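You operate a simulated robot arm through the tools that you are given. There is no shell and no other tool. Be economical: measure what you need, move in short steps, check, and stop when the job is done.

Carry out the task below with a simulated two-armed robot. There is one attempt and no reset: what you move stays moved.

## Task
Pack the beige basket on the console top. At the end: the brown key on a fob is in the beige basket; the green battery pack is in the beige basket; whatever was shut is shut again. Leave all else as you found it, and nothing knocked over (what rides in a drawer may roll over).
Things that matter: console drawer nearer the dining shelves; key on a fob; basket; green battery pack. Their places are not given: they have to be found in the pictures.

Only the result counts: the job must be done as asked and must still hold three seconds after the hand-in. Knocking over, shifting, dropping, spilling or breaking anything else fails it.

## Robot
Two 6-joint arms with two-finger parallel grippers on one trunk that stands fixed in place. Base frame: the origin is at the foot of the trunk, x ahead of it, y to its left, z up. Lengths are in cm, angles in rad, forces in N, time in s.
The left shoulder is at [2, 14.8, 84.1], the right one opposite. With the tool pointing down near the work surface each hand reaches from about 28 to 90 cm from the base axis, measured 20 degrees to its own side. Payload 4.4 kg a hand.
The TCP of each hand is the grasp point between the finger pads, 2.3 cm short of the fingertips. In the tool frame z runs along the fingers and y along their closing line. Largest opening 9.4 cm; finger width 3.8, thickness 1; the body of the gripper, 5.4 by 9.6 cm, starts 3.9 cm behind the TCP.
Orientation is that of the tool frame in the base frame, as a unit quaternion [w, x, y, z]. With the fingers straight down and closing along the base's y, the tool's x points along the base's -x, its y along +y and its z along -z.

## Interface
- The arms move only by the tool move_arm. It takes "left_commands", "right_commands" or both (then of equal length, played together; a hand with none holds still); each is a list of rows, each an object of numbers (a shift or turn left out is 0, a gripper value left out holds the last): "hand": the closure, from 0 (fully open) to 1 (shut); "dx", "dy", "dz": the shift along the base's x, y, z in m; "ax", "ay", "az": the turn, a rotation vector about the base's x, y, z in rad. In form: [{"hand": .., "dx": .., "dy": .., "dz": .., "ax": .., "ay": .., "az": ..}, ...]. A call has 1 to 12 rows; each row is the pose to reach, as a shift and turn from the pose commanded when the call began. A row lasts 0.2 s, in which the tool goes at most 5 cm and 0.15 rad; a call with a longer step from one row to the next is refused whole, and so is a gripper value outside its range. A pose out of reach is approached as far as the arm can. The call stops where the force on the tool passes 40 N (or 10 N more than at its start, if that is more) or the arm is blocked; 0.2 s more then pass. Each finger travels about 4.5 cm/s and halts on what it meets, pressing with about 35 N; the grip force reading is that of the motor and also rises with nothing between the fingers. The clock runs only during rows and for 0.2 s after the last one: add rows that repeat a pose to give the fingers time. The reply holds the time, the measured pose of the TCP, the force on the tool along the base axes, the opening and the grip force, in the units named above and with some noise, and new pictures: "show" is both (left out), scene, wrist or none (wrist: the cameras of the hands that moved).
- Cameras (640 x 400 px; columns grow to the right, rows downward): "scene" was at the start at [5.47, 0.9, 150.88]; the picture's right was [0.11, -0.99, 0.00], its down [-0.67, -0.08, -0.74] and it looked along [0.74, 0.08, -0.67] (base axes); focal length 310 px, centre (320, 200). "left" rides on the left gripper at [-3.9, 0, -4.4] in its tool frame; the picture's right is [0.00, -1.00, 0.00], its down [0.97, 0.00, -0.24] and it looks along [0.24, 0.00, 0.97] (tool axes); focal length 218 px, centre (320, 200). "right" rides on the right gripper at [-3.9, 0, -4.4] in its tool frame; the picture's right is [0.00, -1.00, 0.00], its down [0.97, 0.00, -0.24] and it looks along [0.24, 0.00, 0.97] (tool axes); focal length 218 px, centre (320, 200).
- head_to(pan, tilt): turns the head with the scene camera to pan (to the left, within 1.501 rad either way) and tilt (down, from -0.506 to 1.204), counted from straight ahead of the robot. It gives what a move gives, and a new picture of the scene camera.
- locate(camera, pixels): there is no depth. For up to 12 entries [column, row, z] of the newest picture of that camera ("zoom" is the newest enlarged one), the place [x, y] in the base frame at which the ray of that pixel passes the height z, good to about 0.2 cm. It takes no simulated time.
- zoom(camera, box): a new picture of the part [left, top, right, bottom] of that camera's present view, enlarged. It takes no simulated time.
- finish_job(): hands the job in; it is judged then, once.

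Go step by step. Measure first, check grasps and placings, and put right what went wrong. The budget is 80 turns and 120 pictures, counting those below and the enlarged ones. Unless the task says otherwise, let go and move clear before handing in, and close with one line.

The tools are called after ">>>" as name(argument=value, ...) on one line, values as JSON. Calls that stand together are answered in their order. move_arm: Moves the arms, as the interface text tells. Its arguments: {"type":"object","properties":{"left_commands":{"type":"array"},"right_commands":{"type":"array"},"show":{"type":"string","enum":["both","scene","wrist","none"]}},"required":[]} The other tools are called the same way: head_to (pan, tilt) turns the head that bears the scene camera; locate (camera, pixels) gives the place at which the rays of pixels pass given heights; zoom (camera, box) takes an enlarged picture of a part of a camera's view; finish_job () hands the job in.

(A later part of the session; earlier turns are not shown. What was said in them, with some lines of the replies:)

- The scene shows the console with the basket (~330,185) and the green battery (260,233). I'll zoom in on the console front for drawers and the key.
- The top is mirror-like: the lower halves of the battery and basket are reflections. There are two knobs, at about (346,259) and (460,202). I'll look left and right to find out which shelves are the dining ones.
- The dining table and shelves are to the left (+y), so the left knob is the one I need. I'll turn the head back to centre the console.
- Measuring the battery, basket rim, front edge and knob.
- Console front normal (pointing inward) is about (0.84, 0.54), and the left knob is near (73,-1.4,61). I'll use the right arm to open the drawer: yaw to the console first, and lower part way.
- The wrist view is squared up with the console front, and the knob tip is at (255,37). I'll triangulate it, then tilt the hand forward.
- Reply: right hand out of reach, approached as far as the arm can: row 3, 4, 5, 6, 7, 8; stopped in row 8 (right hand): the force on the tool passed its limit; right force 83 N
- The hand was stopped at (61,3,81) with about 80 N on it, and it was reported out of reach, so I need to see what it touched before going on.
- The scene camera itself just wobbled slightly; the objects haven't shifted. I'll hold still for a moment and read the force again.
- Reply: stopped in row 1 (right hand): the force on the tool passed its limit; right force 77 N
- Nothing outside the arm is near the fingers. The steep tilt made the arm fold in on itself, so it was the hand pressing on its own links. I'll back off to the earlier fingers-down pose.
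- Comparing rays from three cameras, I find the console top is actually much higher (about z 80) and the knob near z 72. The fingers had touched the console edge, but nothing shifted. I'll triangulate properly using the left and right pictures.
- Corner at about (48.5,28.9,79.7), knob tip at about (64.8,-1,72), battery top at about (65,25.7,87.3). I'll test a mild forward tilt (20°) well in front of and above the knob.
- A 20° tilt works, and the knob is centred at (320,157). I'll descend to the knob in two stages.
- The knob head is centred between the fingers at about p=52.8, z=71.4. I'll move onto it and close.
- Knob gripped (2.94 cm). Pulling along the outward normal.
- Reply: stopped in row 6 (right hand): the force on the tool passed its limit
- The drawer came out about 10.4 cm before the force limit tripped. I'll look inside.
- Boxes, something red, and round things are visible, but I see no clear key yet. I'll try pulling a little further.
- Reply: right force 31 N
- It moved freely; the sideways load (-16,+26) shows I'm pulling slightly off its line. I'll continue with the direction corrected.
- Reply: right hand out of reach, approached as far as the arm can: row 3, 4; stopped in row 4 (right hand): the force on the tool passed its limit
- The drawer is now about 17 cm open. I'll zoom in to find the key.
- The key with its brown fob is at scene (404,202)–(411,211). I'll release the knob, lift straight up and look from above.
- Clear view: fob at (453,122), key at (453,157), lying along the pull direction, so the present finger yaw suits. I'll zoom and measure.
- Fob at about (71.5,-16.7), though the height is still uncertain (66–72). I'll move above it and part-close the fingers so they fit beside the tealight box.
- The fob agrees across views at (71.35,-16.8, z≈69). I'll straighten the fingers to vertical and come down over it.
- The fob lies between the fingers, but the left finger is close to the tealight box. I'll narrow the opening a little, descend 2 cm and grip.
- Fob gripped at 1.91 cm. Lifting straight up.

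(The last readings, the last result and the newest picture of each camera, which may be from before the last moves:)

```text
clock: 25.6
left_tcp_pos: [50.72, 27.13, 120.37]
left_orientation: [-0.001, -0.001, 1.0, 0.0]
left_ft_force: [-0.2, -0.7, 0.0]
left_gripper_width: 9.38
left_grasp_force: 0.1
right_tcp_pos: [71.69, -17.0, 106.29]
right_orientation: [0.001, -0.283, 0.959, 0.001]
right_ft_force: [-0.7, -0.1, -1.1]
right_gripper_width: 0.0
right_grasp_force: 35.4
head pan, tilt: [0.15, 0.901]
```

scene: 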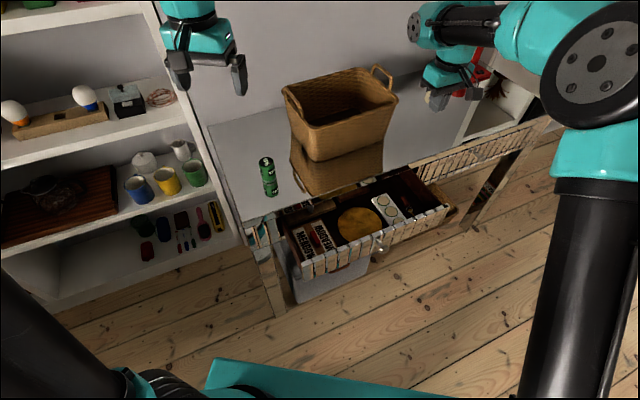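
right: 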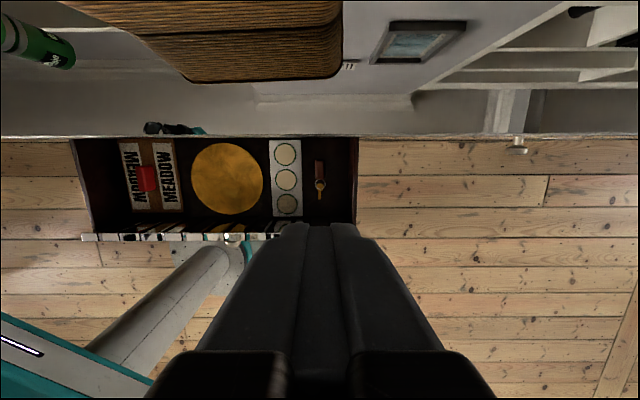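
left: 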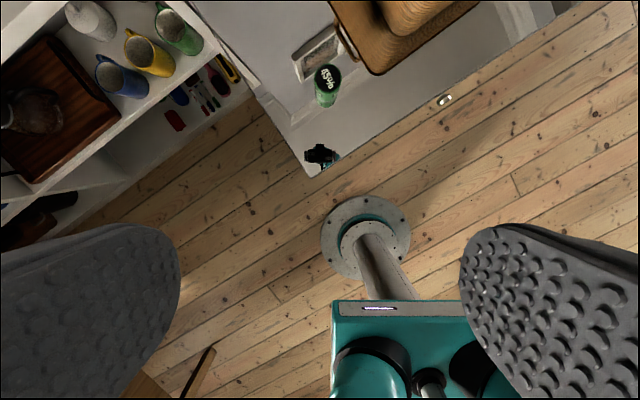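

The fob slipped out (width 0) and still lies in the drawer at (319,172). The grip was too shallow, so I'll re-measure it and go deeper.

>>> zoom(camera="right", box=[260, 130, 380, 205])

>>> locate(camera="right", pixels=[[319, 170, 69], [320, 190, 69], [302, 175, 69]])

```text
5.33 times, centred on (320, 168) of right
```

zoom: 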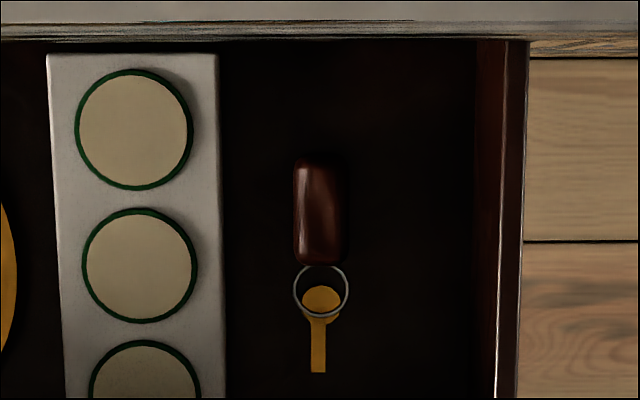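

```text
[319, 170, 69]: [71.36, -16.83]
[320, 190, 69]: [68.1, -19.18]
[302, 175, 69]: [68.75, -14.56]
```

Same place as before. Reopening narrowly and going down again, deeper this time.

>>> move_arm(right_commands=[{"dz": -0.04, "hand": 0.63}, {"dz": -0.08, "hand": 0.63}, {"dz": -0.12, "hand": 0.63}, {"dz": -0.16, "hand": 0.63}, {"dz": -0.2, "hand": 0.63}, {"dz": -0.24, "hand": 0.63}, {"dz": -0.28, "hand": 0.63}, {"dz": -0.32, "hand": 0.63}, {"dz": -0.345, "hand": 0.63}, {"dz": -0.355, "hand": 0.63}, {"dz": -0.36, "hand": 0.63}, {"dz": -0.364, "hand": 0.63}], show="wrist")

>>> move_arm(right_commands=[{"dz": -0.002, "hand": 0.63}, {"dz": -0.004, "hand": 0.63}], show="none")

```text
clock: 28.2
left_tcp_pos: [50.73, 27.19, 120.39]
left_orientation: [-0.002, -0.001, 1.0, 0.0]
left_ft_force: [0.1, -0.8, 0.0]
left_gripper_width: 9.4
left_grasp_force: 0.0
right_tcp_pos: [71.39, -16.94, 70.11]
right_orientation: [0.001, -0.282, 0.959, 0.001]
right_ft_force: [0.2, 1.4, -1.2]
right_gripper_width: 3.49
right_grasp_force: 0.0
head pan, tilt: [0.15, 0.901]
```

right: 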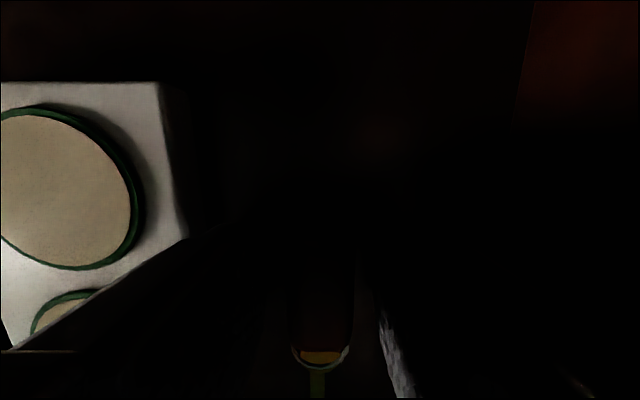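

```text
clock: 28.8
left_tcp_pos: [50.82, 27.19, 120.47]
left_orientation: [-0.001, -0.001, 1.0, 0.0]
left_ft_force: [0.2, 0.0, 0.3]
left_gripper_width: 9.42
left_grasp_force: 0.0
right_tcp_pos: [71.47, -16.94, 70.1]
right_orientation: [0.003, -0.283, 0.959, 0.001]
right_ft_force: [0.3, -0.1, 32.8]
right_gripper_width: 3.52
right_grasp_force: 0.3
head pan, tilt: [0.15, 0.901]
```

The fingertips touch the floor at TCP 70.1. I'll ease off 2 mm, grip for longer, and lift slowly.

>>> move_arm(right_commands=[{"dz": 0.003, "hand": 0.63}, {"dz": 0.003, "hand": 0.8}, {"dz": 0.003, "hand": 1}, {"dz": 0.003, "hand": 1}, {"dz": 0.003, "hand": 1}, {"dz": 0.003, "hand": 1}, {"dz": 0.003, "hand": 1}], show="none")

>>> move_arm(right_commands=[{"dz": 0.005, "hand": 1}, {"dz": 0.01, "hand": 1}, {"dz": 0.015, "hand": 1}, {"dz": 0.02, "hand": 1}, {"dz": 0.03, "hand": 1}, {"dz": 0.04, "hand": 1}], show="wrist")

```text
clock: 30.4
left_tcp_pos: [50.88, 27.05, 120.32]
left_orientation: [0.0, -0.001, 1.0, 0.001]
left_ft_force: [-0.8, 0.3, 0.6]
left_gripper_width: 9.39
left_grasp_force: 0.1
right_tcp_pos: [71.56, -16.89, 69.97]
right_orientation: [0.002, -0.283, 0.959, 0.001]
right_ft_force: [4.6, -6.7, 17.5]
right_gripper_width: 1.94
right_grasp_force: 34.9
head pan, tilt: [0.15, 0.901]
```

```text
clock: 31.8
left_tcp_pos: [50.81, 27.13, 120.36]
left_orientation: [-0.001, -0.002, 1.0, 0.001]
left_ft_force: [0.6, 0.3, 0.0]
left_gripper_width: 9.38
left_grasp_force: 0.1
right_tcp_pos: [71.47, -17.04, 74.01]
right_orientation: [0.001, -0.283, 0.959, 0.001]
right_ft_force: [-0.2, -0.6, -0.3]
right_gripper_width: 1.9
right_grasp_force: 35.1
head pan, tilt: [0.15, 0.901]
```

right: 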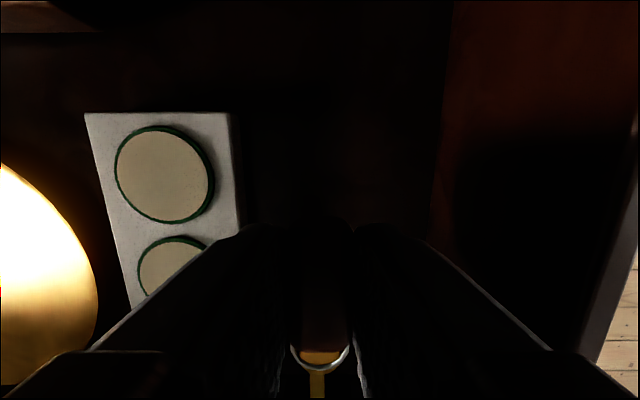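

Held this time (1.9 cm, key still visible at (320,355)). I'll keep lifting gently.

>>> move_arm(right_commands=[{"dz": 0.01}, {"dz": 0.03}, {"dz": 0.055}, {"dz": 0.085}, {"dz": 0.115}, {"dz": 0.145}, {"dz": 0.175}, {"dz": 0.205}, {"dz": 0.235}, {"dz": 0.265}, {"dz": 0.29}, {"dz": 0.3}])

```text
clock: 34.4
left_tcp_pos: [50.92, 27.08, 120.35]
left_orientation: [-0.001, 0.0, 1.0, 0.0]
left_ft_force: [0.2, 0.6, -0.4]
left_gripper_width: 9.37
left_grasp_force: 0.1
right_tcp_pos: [71.31, -17.09, 104.09]
right_orientation: [0.002, -0.283, 0.959, 0.002]
right_ft_force: [0.4, -0.3, -0.6]
right_gripper_width: 1.95
right_grasp_force: 35.2
head pan, tilt: [0.15, 0.901]
```

scene: 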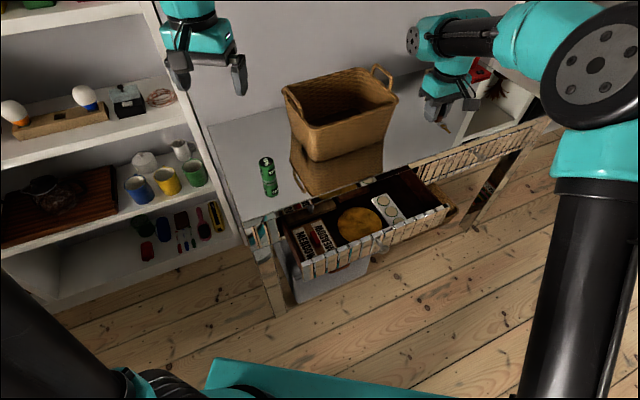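
right: 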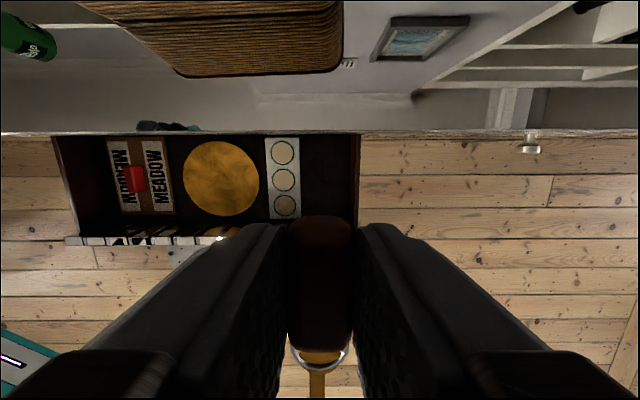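

The key is held. I'll carry it over the near part of the basket, keeping above the rim (about z 95).

>>> locate(camera="scene", pixels=[[284, 91, 94.5], [355, 69, 94.5], [397, 101, 94.5], [312, 127, 94.5], [310, 116, 94.5], [387, 95, 94.5]])

>>> move_arm(right_commands=[{"dx": 0.01, "dy": 0.02, "dz": 0.01}, {"dx": 0.023, "dy": 0.057, "dz": 0.02}, {"dx": 0.036, "dy": 0.095, "dz": 0.02}, {"dx": 0.05, "dy": 0.133, "dz": 0.02}, {"dx": 0.063, "dy": 0.171, "dz": 0.02}, {"dx": 0.077, "dy": 0.21, "dz": 0.02}, {"dx": 0.088, "dy": 0.243, "dz": 0.02}, {"dx": 0.095, "dy": 0.265, "dz": 0.02}])

```text
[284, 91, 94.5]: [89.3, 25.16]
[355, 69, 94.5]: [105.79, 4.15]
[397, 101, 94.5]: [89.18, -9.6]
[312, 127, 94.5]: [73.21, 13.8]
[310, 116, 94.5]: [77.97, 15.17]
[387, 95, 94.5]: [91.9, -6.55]
```

```text
clock: 36.2
left_tcp_pos: [50.74, 27.09, 120.29]
left_orientation: [-0.001, -0.001, 1.0, 0.0]
left_ft_force: [0.3, -0.6, 0.0]
left_gripper_width: 9.37
left_grasp_force: 0.0
right_tcp_pos: [78.62, 7.75, 105.56]
right_orientation: [0.002, -0.283, 0.959, 0.002]
right_ft_force: [0.6, 0.6, -0.9]
right_gripper_width: 1.94
right_grasp_force: 34.9
right hand out of reach, approached as far as the arm can: row 7, 8
head pan, tilt: [0.15, 0.901]
```

scene: 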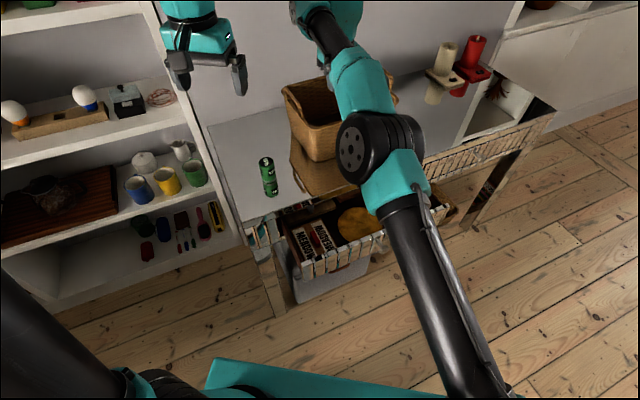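
right: 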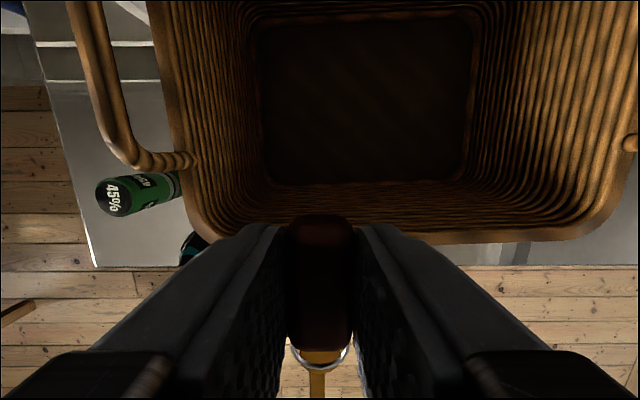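

The TCP is just above the front rim and at its reach with fingers down. I'll tilt forward to gain reach and go about 6 cm further in.

>>> move_arm(right_commands=[{"dx": 0.01, "dy": 0.007, "dz": 0.0, "ax": 0.08, "ay": -0.115}, {"dx": 0.022, "dy": 0.016, "dz": 0.0, "ax": 0.16, "ay": -0.23}, {"dx": 0.035, "dy": 0.025, "dz": 0.0, "ax": 0.24, "ay": -0.345}, {"dx": 0.049, "dy": 0.034, "dz": 0.0, "ax": 0.32, "ay": -0.46}, {"dx": 0.06, "dy": 0.042, "dz": 0.0, "ax": 0.341, "ay": -0.493}, {"dx": 0.06, "dy": 0.042, "dz": -0.03, "ax": 0.341, "ay": -0.493}, {"dx": 0.06, "dy": 0.042, "dz": -0.06, "ax": 0.341, "ay": -0.493}])

```text
clock: 37.8
left_tcp_pos: [50.8, 27.12, 120.47]
left_orientation: [-0.001, -0.001, 1.0, 0.0]
left_ft_force: [0.1, -0.6, -0.1]
left_gripper_width: 9.39
left_grasp_force: 0.1
right_tcp_pos: [84.74, 12.1, 99.63]
right_orientation: [0.282, -0.271, 0.916, 0.093]
right_ft_force: [0.9, -0.9, 0.1]
right_gripper_width: 1.91
right_grasp_force: 35.0
head pan, tilt: [0.15, 0.901]
```

scene: 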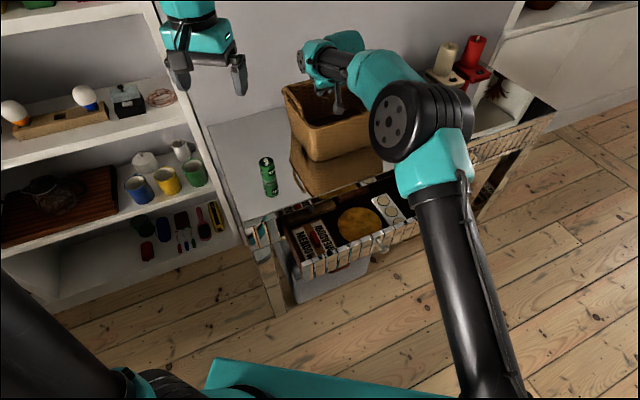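
right: 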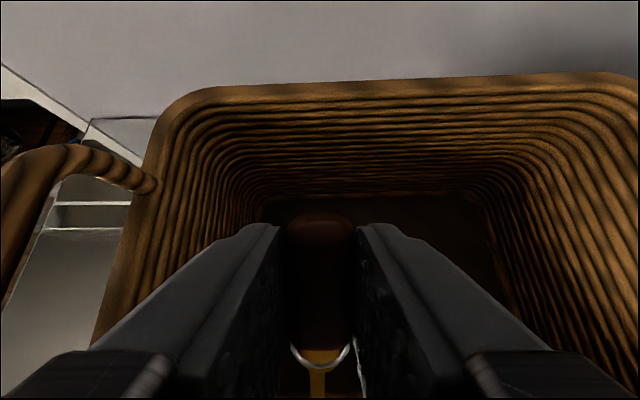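

The fob is over the basket interior. I'll lower another 4.5 cm and release.

>>> move_arm(right_commands=[{"dz": -0.015}, {"dz": -0.03}, {"dz": -0.045}, {"dz": -0.045}, {"dz": -0.045, "hand": 0.8}, {"dz": -0.045, "hand": 0.6}, {"dz": -0.045, "hand": 0.6}, {"dz": -0.045, "hand": 0.6}])

```text
clock: 39.6
left_tcp_pos: [50.78, 27.2, 120.38]
left_orientation: [-0.001, -0.001, 1.0, 0.0]
left_ft_force: [0.7, 0.2, -0.4]
left_gripper_width: 9.42
left_grasp_force: 0.0
right_tcp_pos: [84.69, 12.05, 94.89]
right_orientation: [0.282, -0.27, 0.916, 0.093]
right_ft_force: [-0.5, -0.2, -0.5]
right_gripper_width: 3.75
right_grasp_force: 0.0
head pan, tilt: [0.15, 0.901]
```

scene: 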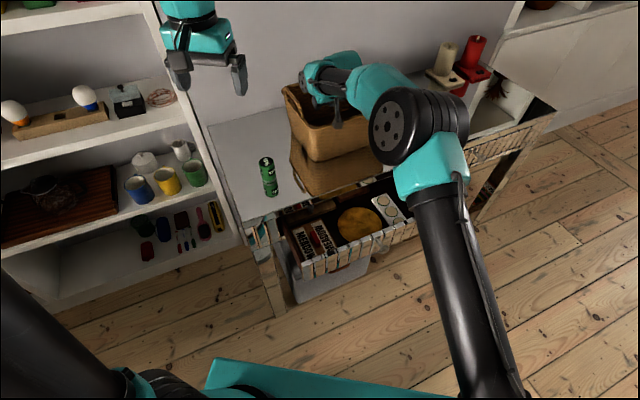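
right: 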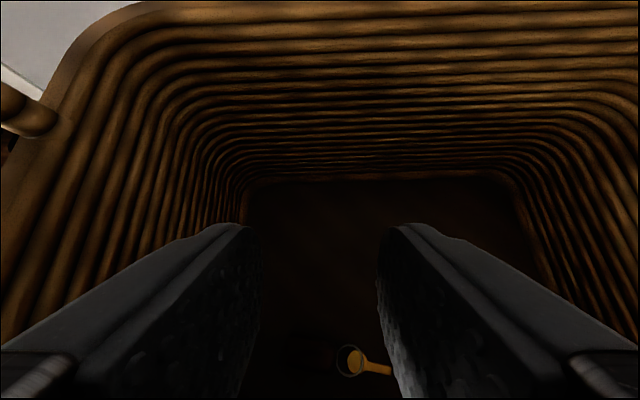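

The key lies in the basket (360,360). I'll withdraw the right hand upward and back.

>>> move_arm(right_commands=[{"dz": 0.04}, {"dz": 0.08}, {"dz": 0.12}, {"dx": -0.02, "dy": -0.02, "dz": 0.12, "ax": -0.075, "ay": 0.108}, {"dx": -0.05, "dy": -0.04, "dz": 0.12, "ax": -0.15, "ay": 0.217}, {"dx": -0.08, "dy": -0.07, "dz": 0.12, "ax": -0.15, "ay": 0.217}, {"dx": -0.11, "dy": -0.1, "dz": 0.12, "ax": -0.15, "ay": 0.217}, {"dx": -0.145, "dy": -0.13, "dz": 0.12, "ax": -0.15, "ay": 0.217}, {"dx": -0.18, "dy": -0.16, "dz": 0.12, "ax": -0.15, "ay": 0.217}, {"dx": -0.215, "dy": -0.19, "dz": 0.12, "ax": -0.15, "ay": 0.217}, {"dx": -0.25, "dy": -0.22, "dz": 0.11, "ax": -0.15, "ay": 0.217}, {"dx": -0.285, "dy": -0.23, "dz": 0.08, "ax": -0.15, "ay": 0.217}])

```text
clock: 42.2
left_tcp_pos: [50.73, 27.17, 120.23]
left_orientation: [-0.001, -0.001, 1.0, 0.0]
left_ft_force: [0.1, -0.9, -1.2]
left_gripper_width: 9.41
left_grasp_force: 0.1
right_tcp_pos: [55.86, -11.06, 103.04]
right_orientation: [0.161, -0.28, 0.945, 0.054]
right_ft_force: [-0.5, 0.5, -0.2]
right_gripper_width: 3.76
right_grasp_force: 0.0
head pan, tilt: [0.15, 0.901]
```

scene: 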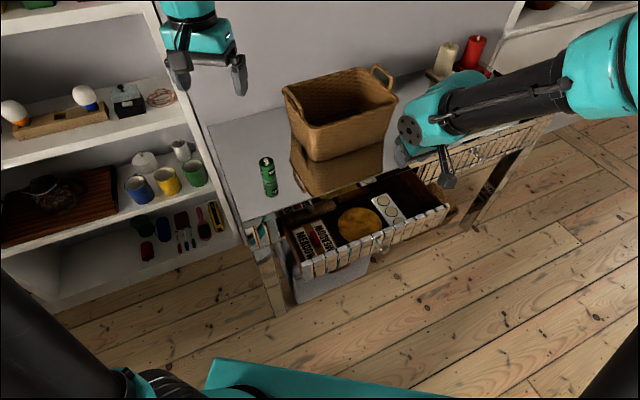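
right: 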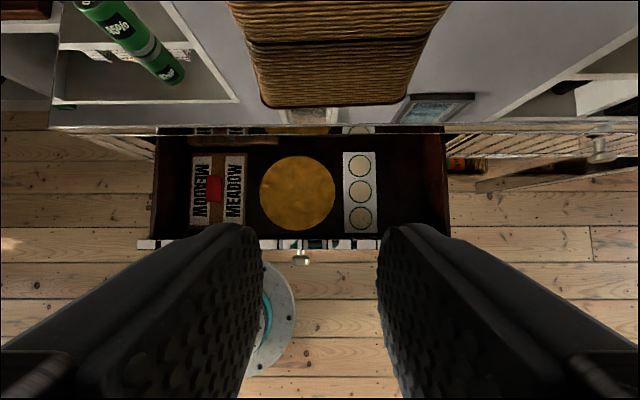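

Going back along the same line onto the knob so I can push the drawer shut.

>>> move_arm(right_commands=[{"dx": -0.03, "dy": 0.002, "dz": -0.03, "hand": 0.3}, {"dx": -0.061, "dy": 0.004, "dz": -0.06, "hand": 0}, {"dx": -0.061, "dy": 0.004, "dz": -0.1, "hand": 0}, {"dx": -0.061, "dy": 0.004, "dz": -0.14, "hand": 0}, {"dx": -0.061, "dy": 0.004, "dz": -0.18, "hand": 0}, {"dx": -0.061, "dy": 0.004, "dz": -0.22, "hand": 0}], show="wrist")

```text
clock: 43.6
left_tcp_pos: [50.77, 27.12, 120.37]
left_orientation: [-0.002, 0.0, 1.0, 0.0]
left_ft_force: [0.4, 0.7, 0.3]
left_gripper_width: 9.39
left_grasp_force: 0.0
right_tcp_pos: [50.18, -10.59, 80.99]
right_orientation: [0.161, -0.279, 0.945, 0.054]
right_ft_force: [0.6, 0.5, 0.7]
right_gripper_width: 9.41
right_grasp_force: 0.0
head pan, tilt: [0.15, 0.901]
```

right: 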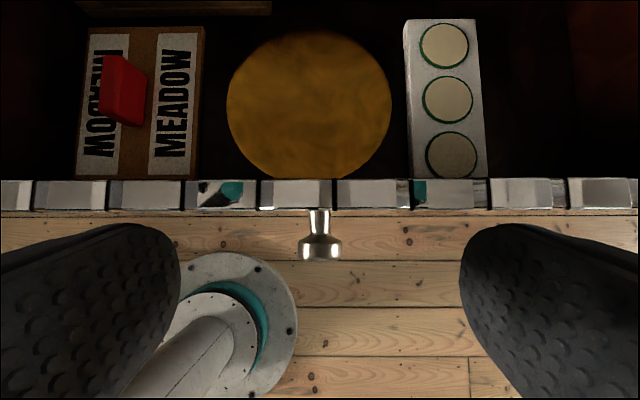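

>>> move_arm(right_commands=[{"dx": -0.005, "dy": -0.001, "dz": -0.03}, {"dx": -0.005, "dy": -0.001, "dz": -0.06}, {"dx": -0.005, "dy": -0.001, "dz": -0.095}, {"dx": -0.005, "dy": -0.001, "dz": -0.095, "hand": 0.5}, {"dx": -0.005, "dy": -0.001, "dz": -0.095, "hand": 1}, {"dx": -0.005, "dy": -0.001, "dz": -0.095, "hand": 1}, {"dx": -0.005, "dy": -0.001, "dz": -0.095, "hand": 1}, {"dx": -0.005, "dy": -0.001, "dz": -0.095, "hand": 1}], show="wrist")

```text
clock: 45.4
left_tcp_pos: [50.81, 27.13, 120.23]
left_orientation: [-0.001, 0.0, 1.0, 0.001]
left_ft_force: [0.0, 0.6, 0.3]
left_gripper_width: 9.39
left_grasp_force: 0.0
right_tcp_pos: [49.52, -10.83, 71.44]
right_orientation: [0.16, -0.279, 0.946, 0.052]
right_ft_force: [7.7, -11.6, -6.0]
right_gripper_width: 2.93
right_grasp_force: 45.0
head pan, tilt: [0.15, 0.901]
```

right: 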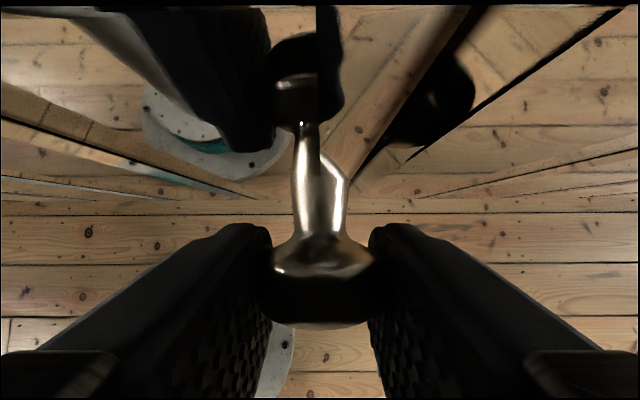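

Gripped again. Pushing back along the line it came out on.

>>> move_arm(right_commands=[{"dx": 0.0125, "dy": 0.0082}, {"dx": 0.0275, "dy": 0.018}, {"dx": 0.0425, "dy": 0.0278}, {"dx": 0.0575, "dy": 0.0376}, {"dx": 0.0725, "dy": 0.0474}, {"dx": 0.0875, "dy": 0.0572}, {"dx": 0.1025, "dy": 0.067}, {"dx": 0.1175, "dy": 0.0768}, {"dx": 0.1325, "dy": 0.0866}, {"dx": 0.1435, "dy": 0.0938}, {"dx": 0.146, "dy": 0.0956}, {"dx": 0.149, "dy": 0.0976}])

```text
clock: 46.2
left_tcp_pos: [50.84, 27.19, 120.4]
left_orientation: [-0.001, -0.001, 1.0, -0.001]
left_ft_force: [-1.0, -0.3, 0.2]
left_gripper_width: 9.36
left_grasp_force: 0.1
right_tcp_pos: [54.03, -8.09, 71.46]
right_orientation: [0.164, -0.278, 0.945, 0.051]
right_ft_force: [0.2, -3.6, 0.4]
right_gripper_width: 2.93
right_grasp_force: 45.4
head pan, tilt: [0.15, 0.901]
stopped in row 4 (right hand): the force on the tool passed its limit (the readings are from after the stop); the commanded pose is now the measured one
```

scene: 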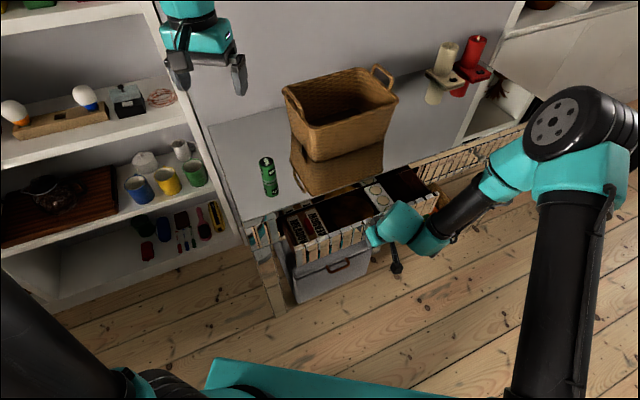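
right: 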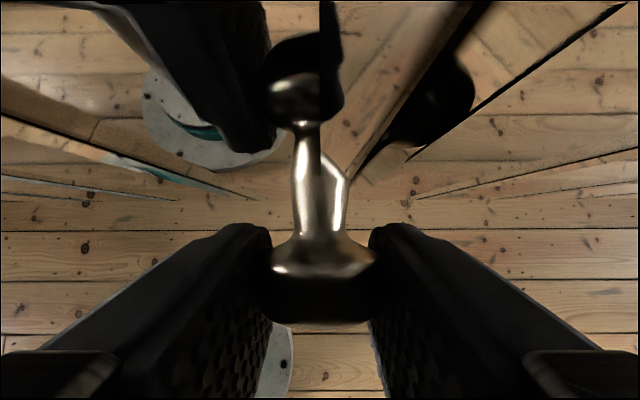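

Stopped by a force spike after 5 cm. I'll carry on more gently toward the original knob position.

>>> move_arm(right_commands=[{"dx": 0.008, "dy": 0.0054}, {"dx": 0.017, "dy": 0.0115}, {"dx": 0.026, "dy": 0.0176}, {"dx": 0.035, "dy": 0.0237}, {"dx": 0.044, "dy": 0.0297}, {"dx": 0.053, "dy": 0.0358}, {"dx": 0.062, "dy": 0.0419}, {"dx": 0.071, "dy": 0.048}, {"dx": 0.08, "dy": 0.0541}, {"dx": 0.089, "dy": 0.0602}, {"dx": 0.097, "dy": 0.0656}, {"dx": 0.1, "dy": 0.0676}], show="none")

```text
clock: 48.8
left_tcp_pos: [50.9, 27.14, 120.36]
left_orientation: [-0.001, 0.0, 1.0, 0.0]
left_ft_force: [-0.7, -0.9, 0.2]
left_gripper_width: 9.38
left_grasp_force: 0.1
right_tcp_pos: [63.98, -1.33, 71.42]
right_orientation: [0.163, -0.278, 0.945, 0.051]
right_ft_force: [16.5, -25.3, -26.0]
right_gripper_width: 2.94
right_grasp_force: 45.3
head pan, tilt: [0.15, 0.901]
```

Back at the original grip point with no resistance along the normal. I'll press in slightly to be sure it's seated.

>>> move_arm(right_commands=[{"dx": 0.0015, "dy": 0.002}, {"dx": 0.003, "dy": 0.004}, {"dx": 0.005, "dy": 0.0055}])

```text
clock: 49.3
left_tcp_pos: [50.78, 27.25, 120.36]
left_orientation: [0.0, -0.001, 1.0, 0.0]
left_ft_force: [0.8, -0.8, 0.0]
left_gripper_width: 9.41
left_grasp_force: 0.0
right_tcp_pos: [64.1, -1.43, 71.59]
right_orientation: [0.161, -0.276, 0.946, 0.051]
right_ft_force: [-15.0, -26.2, 10.0]
right_gripper_width: 2.94
right_grasp_force: 45.4
head pan, tilt: [0.15, 0.901]
stopped in row 2 (right hand): the force on the tool passed its limit (the readings are from after the stop); the commanded pose is now the measured one
```

scene: 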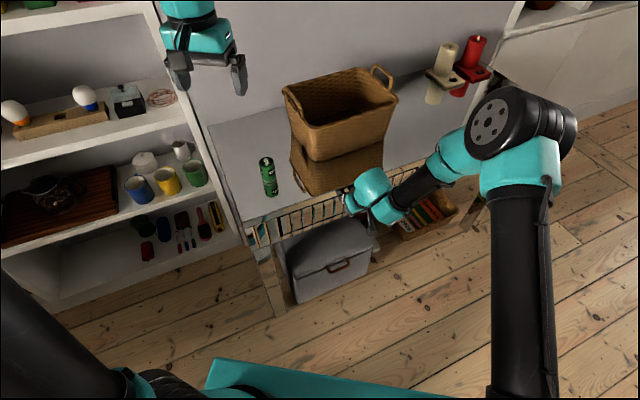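
right: 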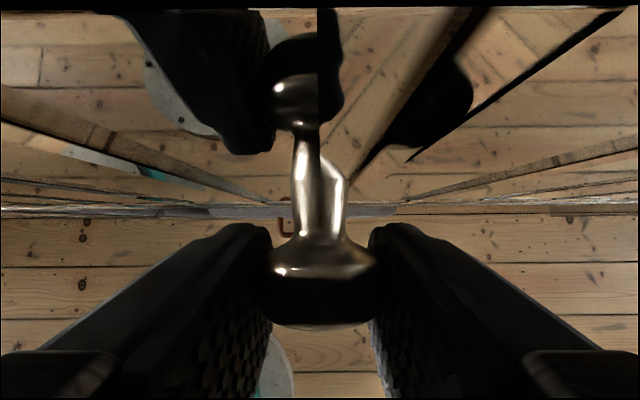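

Drawer shut against its stop. I'll release the knob and back the right hand away (outward, then up and right).

>>> move_arm(right_commands=[{"hand": 0.5}, {"hand": 0}, {"hand": 0}, {"hand": 0}, {"dx": -0.025, "dy": -0.017, "dz": 0.0, "hand": 0}, {"dx": -0.045, "dy": -0.031, "dz": 0.02}, {"dx": -0.06, "dy": -0.06, "dz": 0.05}, {"dx": -0.07, "dy": -0.09, "dz": 0.085}, {"dx": -0.08, "dy": -0.12, "dz": 0.12}, {"dx": -0.08, "dy": -0.15, "dz": 0.155}, {"dx": -0.08, "dy": -0.18, "dz": 0.19}, {"dx": -0.08, "dy": -0.2, "dz": 0.23}], show="scene")

>>> zoom(camera="scene", box=[230, 60, 410, 260])

```text
clock: 51.9
left_tcp_pos: [50.87, 27.17, 120.27]
left_orientation: [0.0, -0.002, 1.0, 0.0]
left_ft_force: [1.0, 0.2, -0.9]
left_gripper_width: 9.39
left_grasp_force: 0.1
right_tcp_pos: [56.27, -21.16, 94.4]
right_orientation: [0.166, -0.292, 0.941, 0.046]
right_ft_force: [-2.0, -1.4, -1.6]
right_gripper_width: 9.43
right_grasp_force: 0.0
head pan, tilt: [0.15, 0.901]
```

scene: 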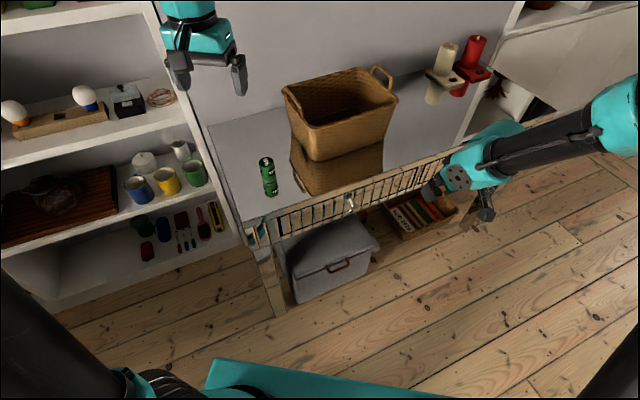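

```text
2.00 times, centred on (320, 160) of scene
```

zoom: 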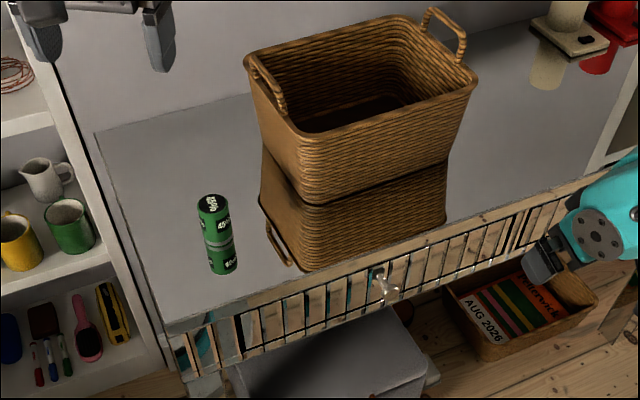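

All is shut and unchanged. Now for the battery with the left arm, starting above it.

>>> move_arm(left_commands=[{"dx": 0.03, "dy": -0.003, "dz": -0.035, "hand": 0}, {"dx": 0.06, "dy": -0.006, "dz": -0.07}, {"dx": 0.09, "dy": -0.009, "dz": -0.105}, {"dx": 0.12, "dy": -0.012, "dz": -0.14}, {"dx": 0.142, "dy": -0.0135, "dz": -0.18}, {"dx": 0.142, "dy": -0.0135, "dz": -0.22}])

```text
clock: 53.3
left_tcp_pos: [64.85, 25.9, 98.41]
left_orientation: [0.0, -0.001, 1.0, 0.0]
left_ft_force: [0.4, 0.1, 0.3]
left_gripper_width: 9.41
left_grasp_force: 0.0
right_tcp_pos: [56.08, -21.26, 94.33]
right_orientation: [0.163, -0.277, 0.946, 0.051]
right_ft_force: [-0.2, -0.2, 0.2]
right_gripper_width: 9.38
right_grasp_force: 0.0
head pan, tilt: [0.15, 0.901]
```

scene: 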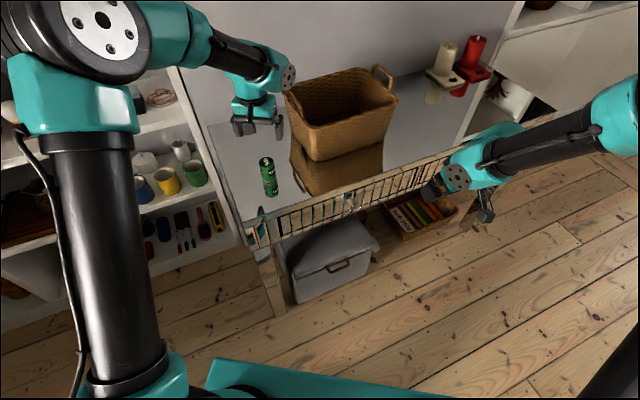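
left: 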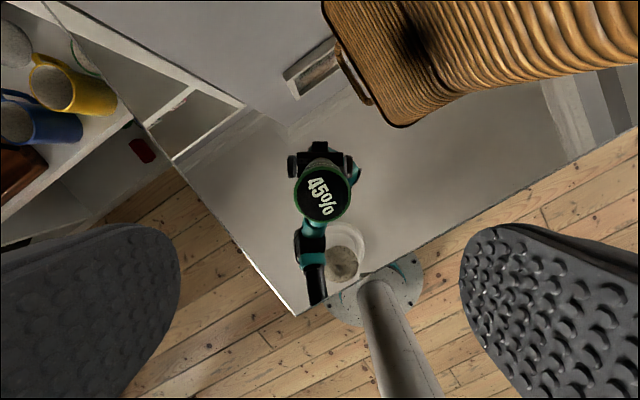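

>>> locate(camera="left", pixels=[[323, 192, 86], [323, 192, 87.5], [295, 315, 79.7], [380, 78, 79.7]])

>>> zoom(camera="left", box=[260, 130, 420, 230])

```text
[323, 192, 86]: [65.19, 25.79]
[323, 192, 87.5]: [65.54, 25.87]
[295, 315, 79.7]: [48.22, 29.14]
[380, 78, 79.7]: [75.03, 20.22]
```

```text
4.00 times, centred on (340, 180) of left
```

zoom: 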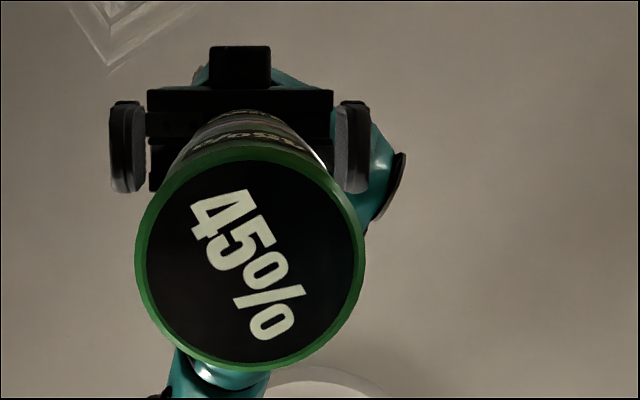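

Battery centre at (65.4,25.85), about 4 cm in diameter with its top at z≈87.4. I'll descend to TCP z 84.6 and close.

>>> move_arm(left_commands=[{"dx": 0.005, "dz": -0.035}, {"dx": 0.005, "dz": -0.07}, {"dx": 0.005, "dz": -0.105}, {"dx": 0.005, "dz": -0.128}, {"dx": 0.005, "dz": -0.138}, {"dx": 0.005, "dz": -0.138, "hand": 0.5}, {"dx": 0.005, "dz": -0.138, "hand": 0.7}, {"dx": 0.005, "dz": -0.138, "hand": 0.85}, {"dx": 0.005, "dz": -0.138, "hand": 0.85}, {"dx": 0.005, "dz": -0.138, "hand": 0.85}])

```text
clock: 55.5
left_tcp_pos: [65.54, 25.87, 84.32]
left_orientation: [-0.001, -0.001, 1.0, 0.001]
left_ft_force: [0.1, -0.7, 0.1]
left_gripper_width: 4.32
left_grasp_force: 34.8
right_tcp_pos: [56.08, -21.26, 94.33]
right_orientation: [0.163, -0.277, 0.946, 0.051]
right_ft_force: [0.4, -0.2, 0.6]
right_gripper_width: 9.41
right_grasp_force: 0.0
head pan, tilt: [0.15, 0.901]
```

scene: 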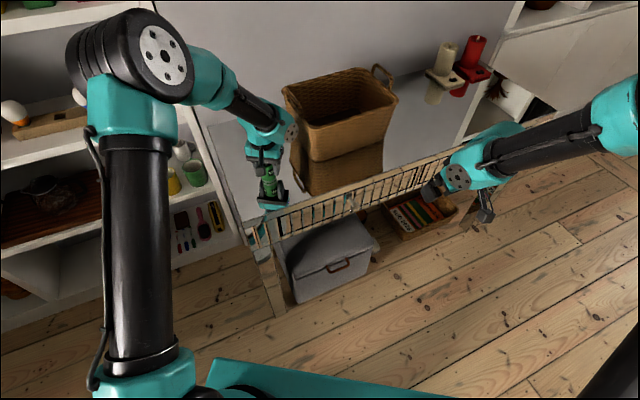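
left: 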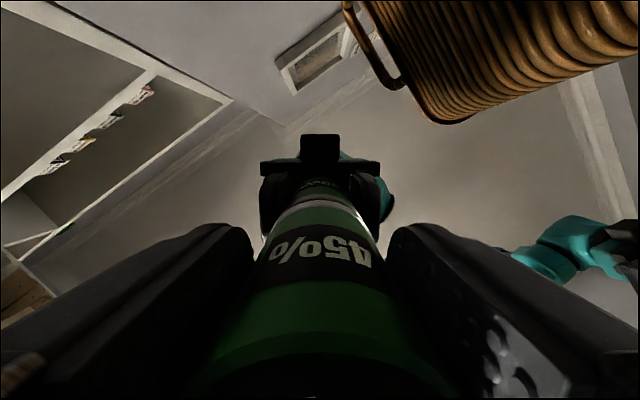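

Battery gripped (4.32 cm). Lifting it above the basket height.

>>> move_arm(left_commands=[{"dz": 0.01, "hand": 0.9}, {"dz": 0.03, "hand": 0.9}, {"dz": 0.06}, {"dz": 0.09}, {"dz": 0.12}, {"dz": 0.15}, {"dz": 0.18}, {"dz": 0.21}, {"dz": 0.235}, {"dz": 0.24}], show="none")

```text
clock: 57.7
left_tcp_pos: [65.47, 25.84, 108.5]
left_orientation: [-0.001, -0.001, 1.0, 0.001]
left_ft_force: [0.1, -0.5, -2.0]
left_gripper_width: 4.32
left_grasp_force: 34.9
right_tcp_pos: [56.05, -21.36, 94.24]
right_orientation: [0.162, -0.277, 0.946, 0.051]
right_ft_force: [0.7, 0.4, -0.4]
right_gripper_width: 9.38
right_grasp_force: 0.0
head pan, tilt: [0.15, 0.901]
```

Now carrying it over the basket while tilting forward for reach.

>>> move_arm(left_commands=[{"dx": 0.015, "dy": -0.01, "dz": 0.01}, {"dx": 0.045, "dy": -0.035, "dz": 0.01, "ay": -0.1}, {"dx": 0.075, "dy": -0.06, "dz": 0.01, "ay": -0.2}, {"dx": 0.105, "dy": -0.085, "dz": 0.01, "ay": -0.3}, {"dx": 0.135, "dy": -0.11, "dz": 0.01, "ay": -0.4}, {"dx": 0.165, "dy": -0.13, "dz": 0.01, "ay": -0.5}, {"dx": 0.19, "dy": -0.145, "dz": 0.01, "ay": -0.6}, {"dx": 0.21, "dy": -0.153, "dz": 0.0, "ay": -0.6}])

```text
clock: 59.5
left_tcp_pos: [86.33, 10.59, 108.61]
left_orientation: [0.295, -0.002, 0.955, 0.001]
left_ft_force: [0.0, 0.1, -1.4]
left_gripper_width: 4.32
left_grasp_force: 35.0
right_tcp_pos: [55.96, -21.24, 94.4]
right_orientation: [0.162, -0.278, 0.946, 0.052]
right_ft_force: [-0.7, 0.6, 0.9]
right_gripper_width: 9.4
right_grasp_force: 0.0
head pan, tilt: [0.15, 0.901]
```

scene: 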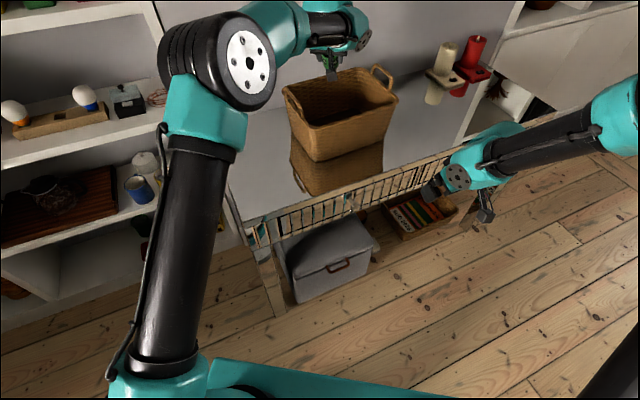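
left: 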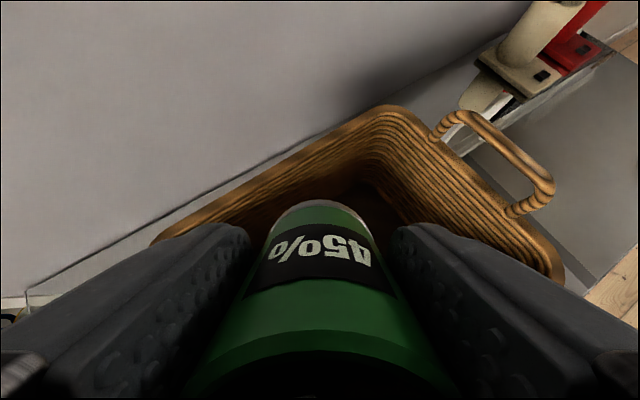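

Battery is over the interior. Lowering into the basket.

>>> move_arm(left_commands=[{"dx": 0.003, "dy": -0.01, "dz": -0.03}, {"dx": 0.003, "dy": -0.01, "dz": -0.06}, {"dx": 0.003, "dy": -0.01, "dz": -0.09}, {"dx": 0.003, "dy": -0.01, "dz": -0.12}, {"dx": 0.003, "dy": -0.01, "dz": -0.15}])

```text
clock: 60.7
left_tcp_pos: [86.75, 9.52, 95.28]
left_orientation: [0.299, -0.002, 0.954, 0.0]
left_ft_force: [0.2, 0.0, 7.3]
left_gripper_width: 4.33
left_grasp_force: 34.8
right_tcp_pos: [56.11, -21.18, 94.34]
right_orientation: [0.163, -0.278, 0.945, 0.051]
right_ft_force: [-0.5, -0.5, -0.2]
right_gripper_width: 9.4
right_grasp_force: 0.1
head pan, tilt: [0.15, 0.901]
stopped in row 5 (left hand): the force on the tool passed its limit (the readings are from after the stop); the commanded pose is now the measured one
```

scene: 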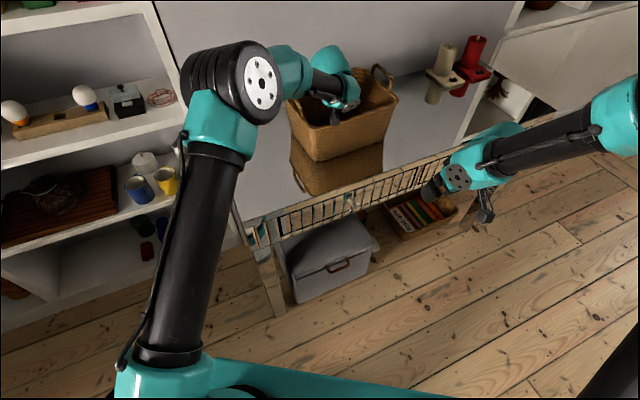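
left: 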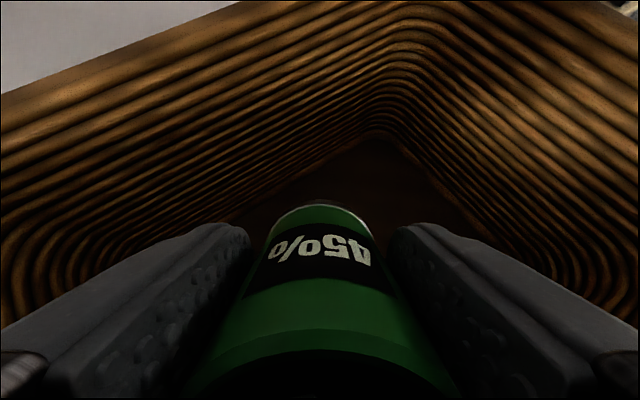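

A light contact stopped the descent at z 95. I'll look closer before releasing.

>>> zoom(camera="scene", box=[260, 30, 420, 200])

```text
2.35 times, centred on (340, 115) of scene
```

zoom: 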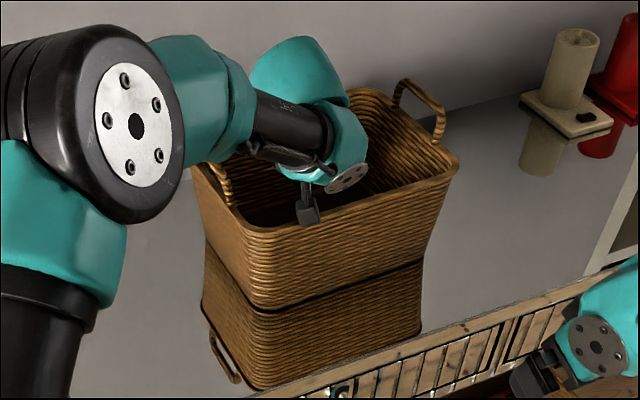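

A bracket behind the wrist is over the front rim at zoom (308,210). I'll rise, shift 3 cm further in, and lower a bit again.

>>> move_arm(left_commands=[{"dz": 0.02}, {"dx": 0.012, "dy": 0.0, "dz": 0.025}, {"dx": 0.027, "dy": 0.005, "dz": 0.025}, {"dx": 0.027, "dy": 0.005, "dz": 0.0}, {"dx": 0.027, "dy": 0.005, "dz": -0.015}, {"dx": 0.027, "dy": 0.005, "dz": -0.025}])

```text
clock: 62.1
left_tcp_pos: [89.39, 10.11, 92.48]
left_orientation: [0.297, -0.001, 0.955, 0.0]
left_ft_force: [0.6, -0.3, -0.8]
left_gripper_width: 4.3
left_grasp_force: 34.8
right_tcp_pos: [56.04, -21.22, 94.13]
right_orientation: [0.162, -0.277, 0.946, 0.051]
right_ft_force: [0.0, -0.5, -0.3]
right_gripper_width: 9.4
right_grasp_force: 0.1
head pan, tilt: [0.15, 0.901]
```

scene: 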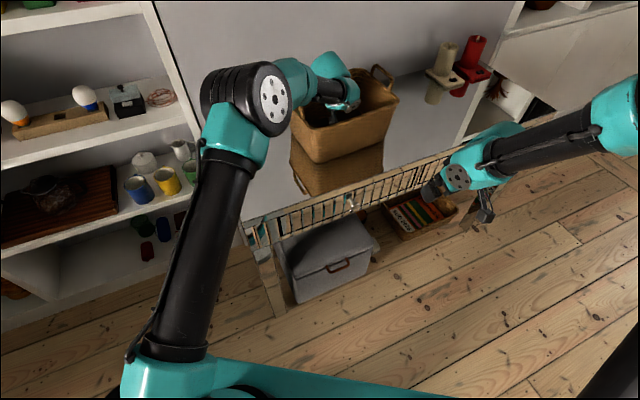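
left: 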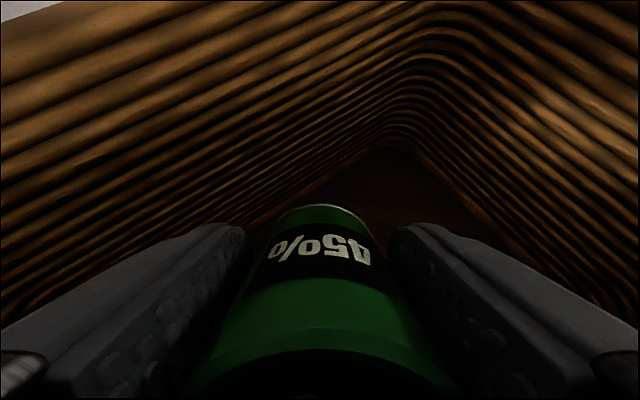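

Free at z 92.5. Three centimetres lower, then open a little.

>>> move_arm(left_commands=[{"dz": -0.01}, {"dz": -0.02}, {"dz": -0.03}, {"dz": -0.03}], show="none")

```text
clock: 63.1
left_tcp_pos: [89.53, 9.92, 89.53]
left_orientation: [0.297, 0.0, 0.955, -0.001]
left_ft_force: [0.3, -0.3, -1.8]
left_gripper_width: 4.31
left_grasp_force: 34.8
right_tcp_pos: [56.04, -21.33, 94.32]
right_orientation: [0.163, -0.277, 0.946, 0.05]
right_ft_force: [-1.6, -0.3, 0.6]
right_gripper_width: 9.39
right_grasp_force: 0.0
head pan, tilt: [0.15, 0.901]
```

>>> move_arm(left_commands=[{"dz": -0.01, "hand": 0.9}, {"dz": -0.015, "hand": 0.9}, {"dz": -0.015, "hand": 0.45}, {"dz": -0.015, "hand": 0.35}, {"dz": -0.015, "hand": 0.35}, {"dz": -0.015, "hand": 0.35}])

```text
clock: 64.5
left_tcp_pos: [89.43, 9.99, 88.2]
left_orientation: [0.297, -0.001, 0.955, 0.0]
left_ft_force: [2.8, 1.4, -0.5]
left_gripper_width: 6.11
left_grasp_force: 0.0
right_tcp_pos: [56.06, -21.2, 94.25]
right_orientation: [0.163, -0.278, 0.945, 0.051]
right_ft_force: [-0.1, 0.0, 0.2]
right_gripper_width: 9.38
right_grasp_force: 0.1
head pan, tilt: [0.15, 0.901]
```

scene: 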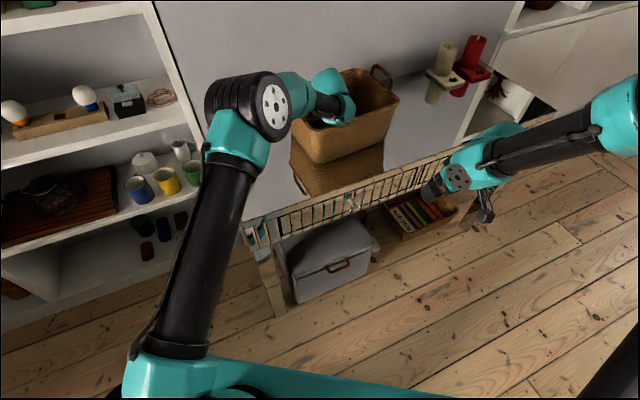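
left: 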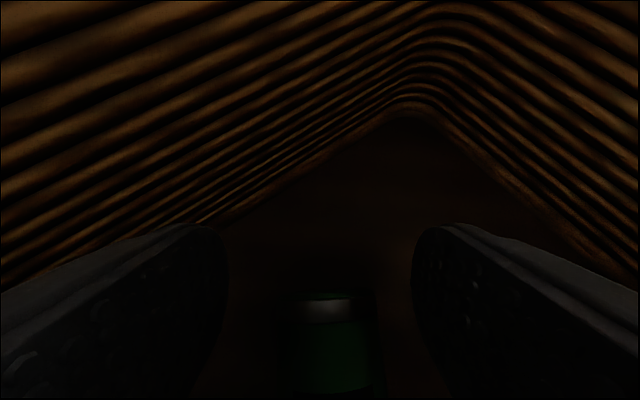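

Battery released inside the basket. Withdrawing straight up, then back clear.

>>> move_arm(left_commands=[{"dz": 0.02}, {"dz": 0.05}, {"dz": 0.09}, {"dz": 0.13}, {"dz": 0.17}, {"dz": 0.21}, {"dx": -0.03, "dy": 0.02, "dz": 0.23, "ay": 0.1}, {"dx": -0.07, "dy": 0.04, "dz": 0.25, "ay": 0.2}, {"dx": -0.11, "dy": 0.06, "dz": 0.27, "ay": 0.3}, {"dx": -0.15, "dy": 0.08, "dz": 0.28, "ay": 0.4}, {"dx": -0.19, "dy": 0.1, "dz": 0.29, "ay": 0.5}, {"dx": -0.23, "dy": 0.12, "dz": 0.3, "ay": 0.595}])

```text
clock: 67.1
left_tcp_pos: [66.45, 22.18, 118.1]
left_orientation: [0.003, -0.001, 1.0, 0.0]
left_ft_force: [0.5, 0.2, -0.3]
left_gripper_width: 6.1
left_grasp_force: 0.0
right_tcp_pos: [56.13, -21.24, 94.23]
right_orientation: [0.163, -0.277, 0.946, 0.051]
right_ft_force: [-0.2, 0.4, 0.3]
right_gripper_width: 9.4
right_grasp_force: 0.1
head pan, tilt: [0.15, 0.901]
```

scene: 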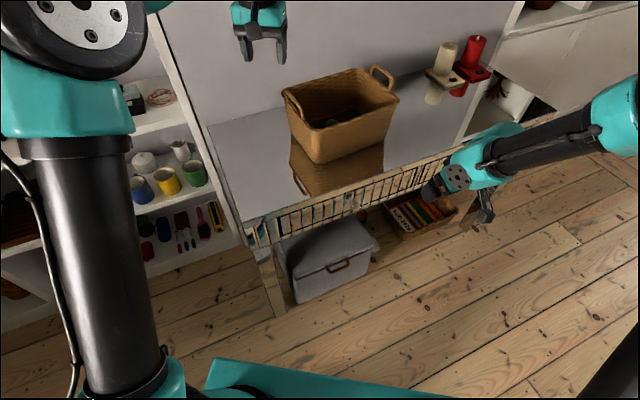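
left: 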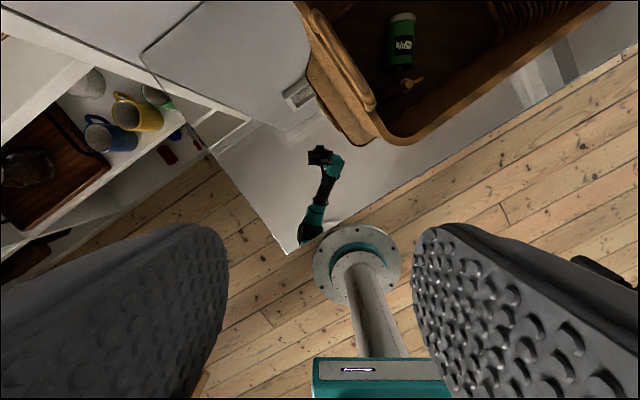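

Both are in the basket: battery at (400,38) and key at (413,82) in the left view. One last check of the drawer front.

>>> zoom(camera="scene", box=[235, 130, 455, 268])

>>> zoom(camera="left", box=[290, 0, 530, 150])

```text
2.90 times, centred on (345, 199) of scene
```

zoom: 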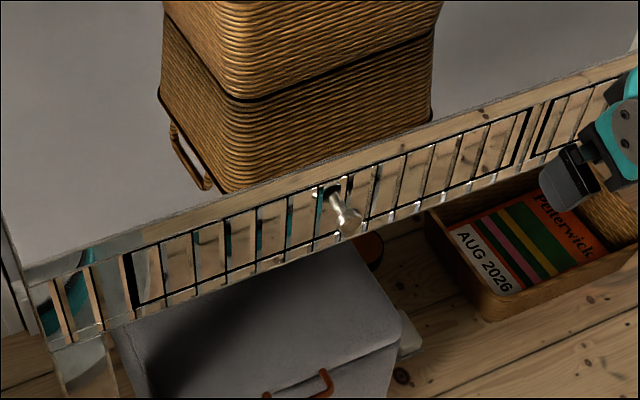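

```text
2.67 times, centred on (410, 75) of left
```

zoom: 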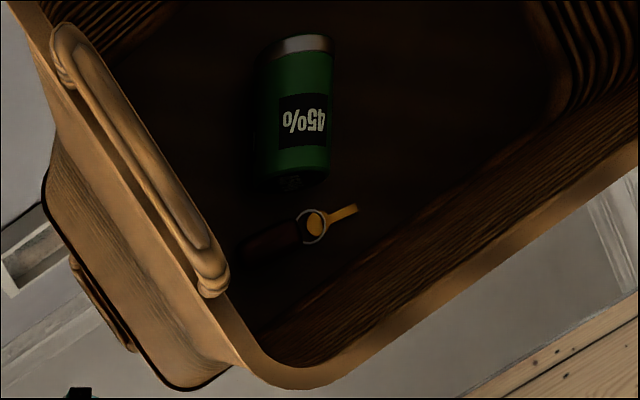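

The drawer front is flush, and the key and the battery both rest inside the basket with the hands clear. Handing in.

>>> finish_job()

```text
The job is handed in.
```

The brown key on its fob and the green battery pack are both in the beige basket, with the battery lying on its side. The drawer is shut again, both hands are clear, and nothing else looks moved, though the right hand briefly knocked the console's front edge and the left hand touched the basket rim.
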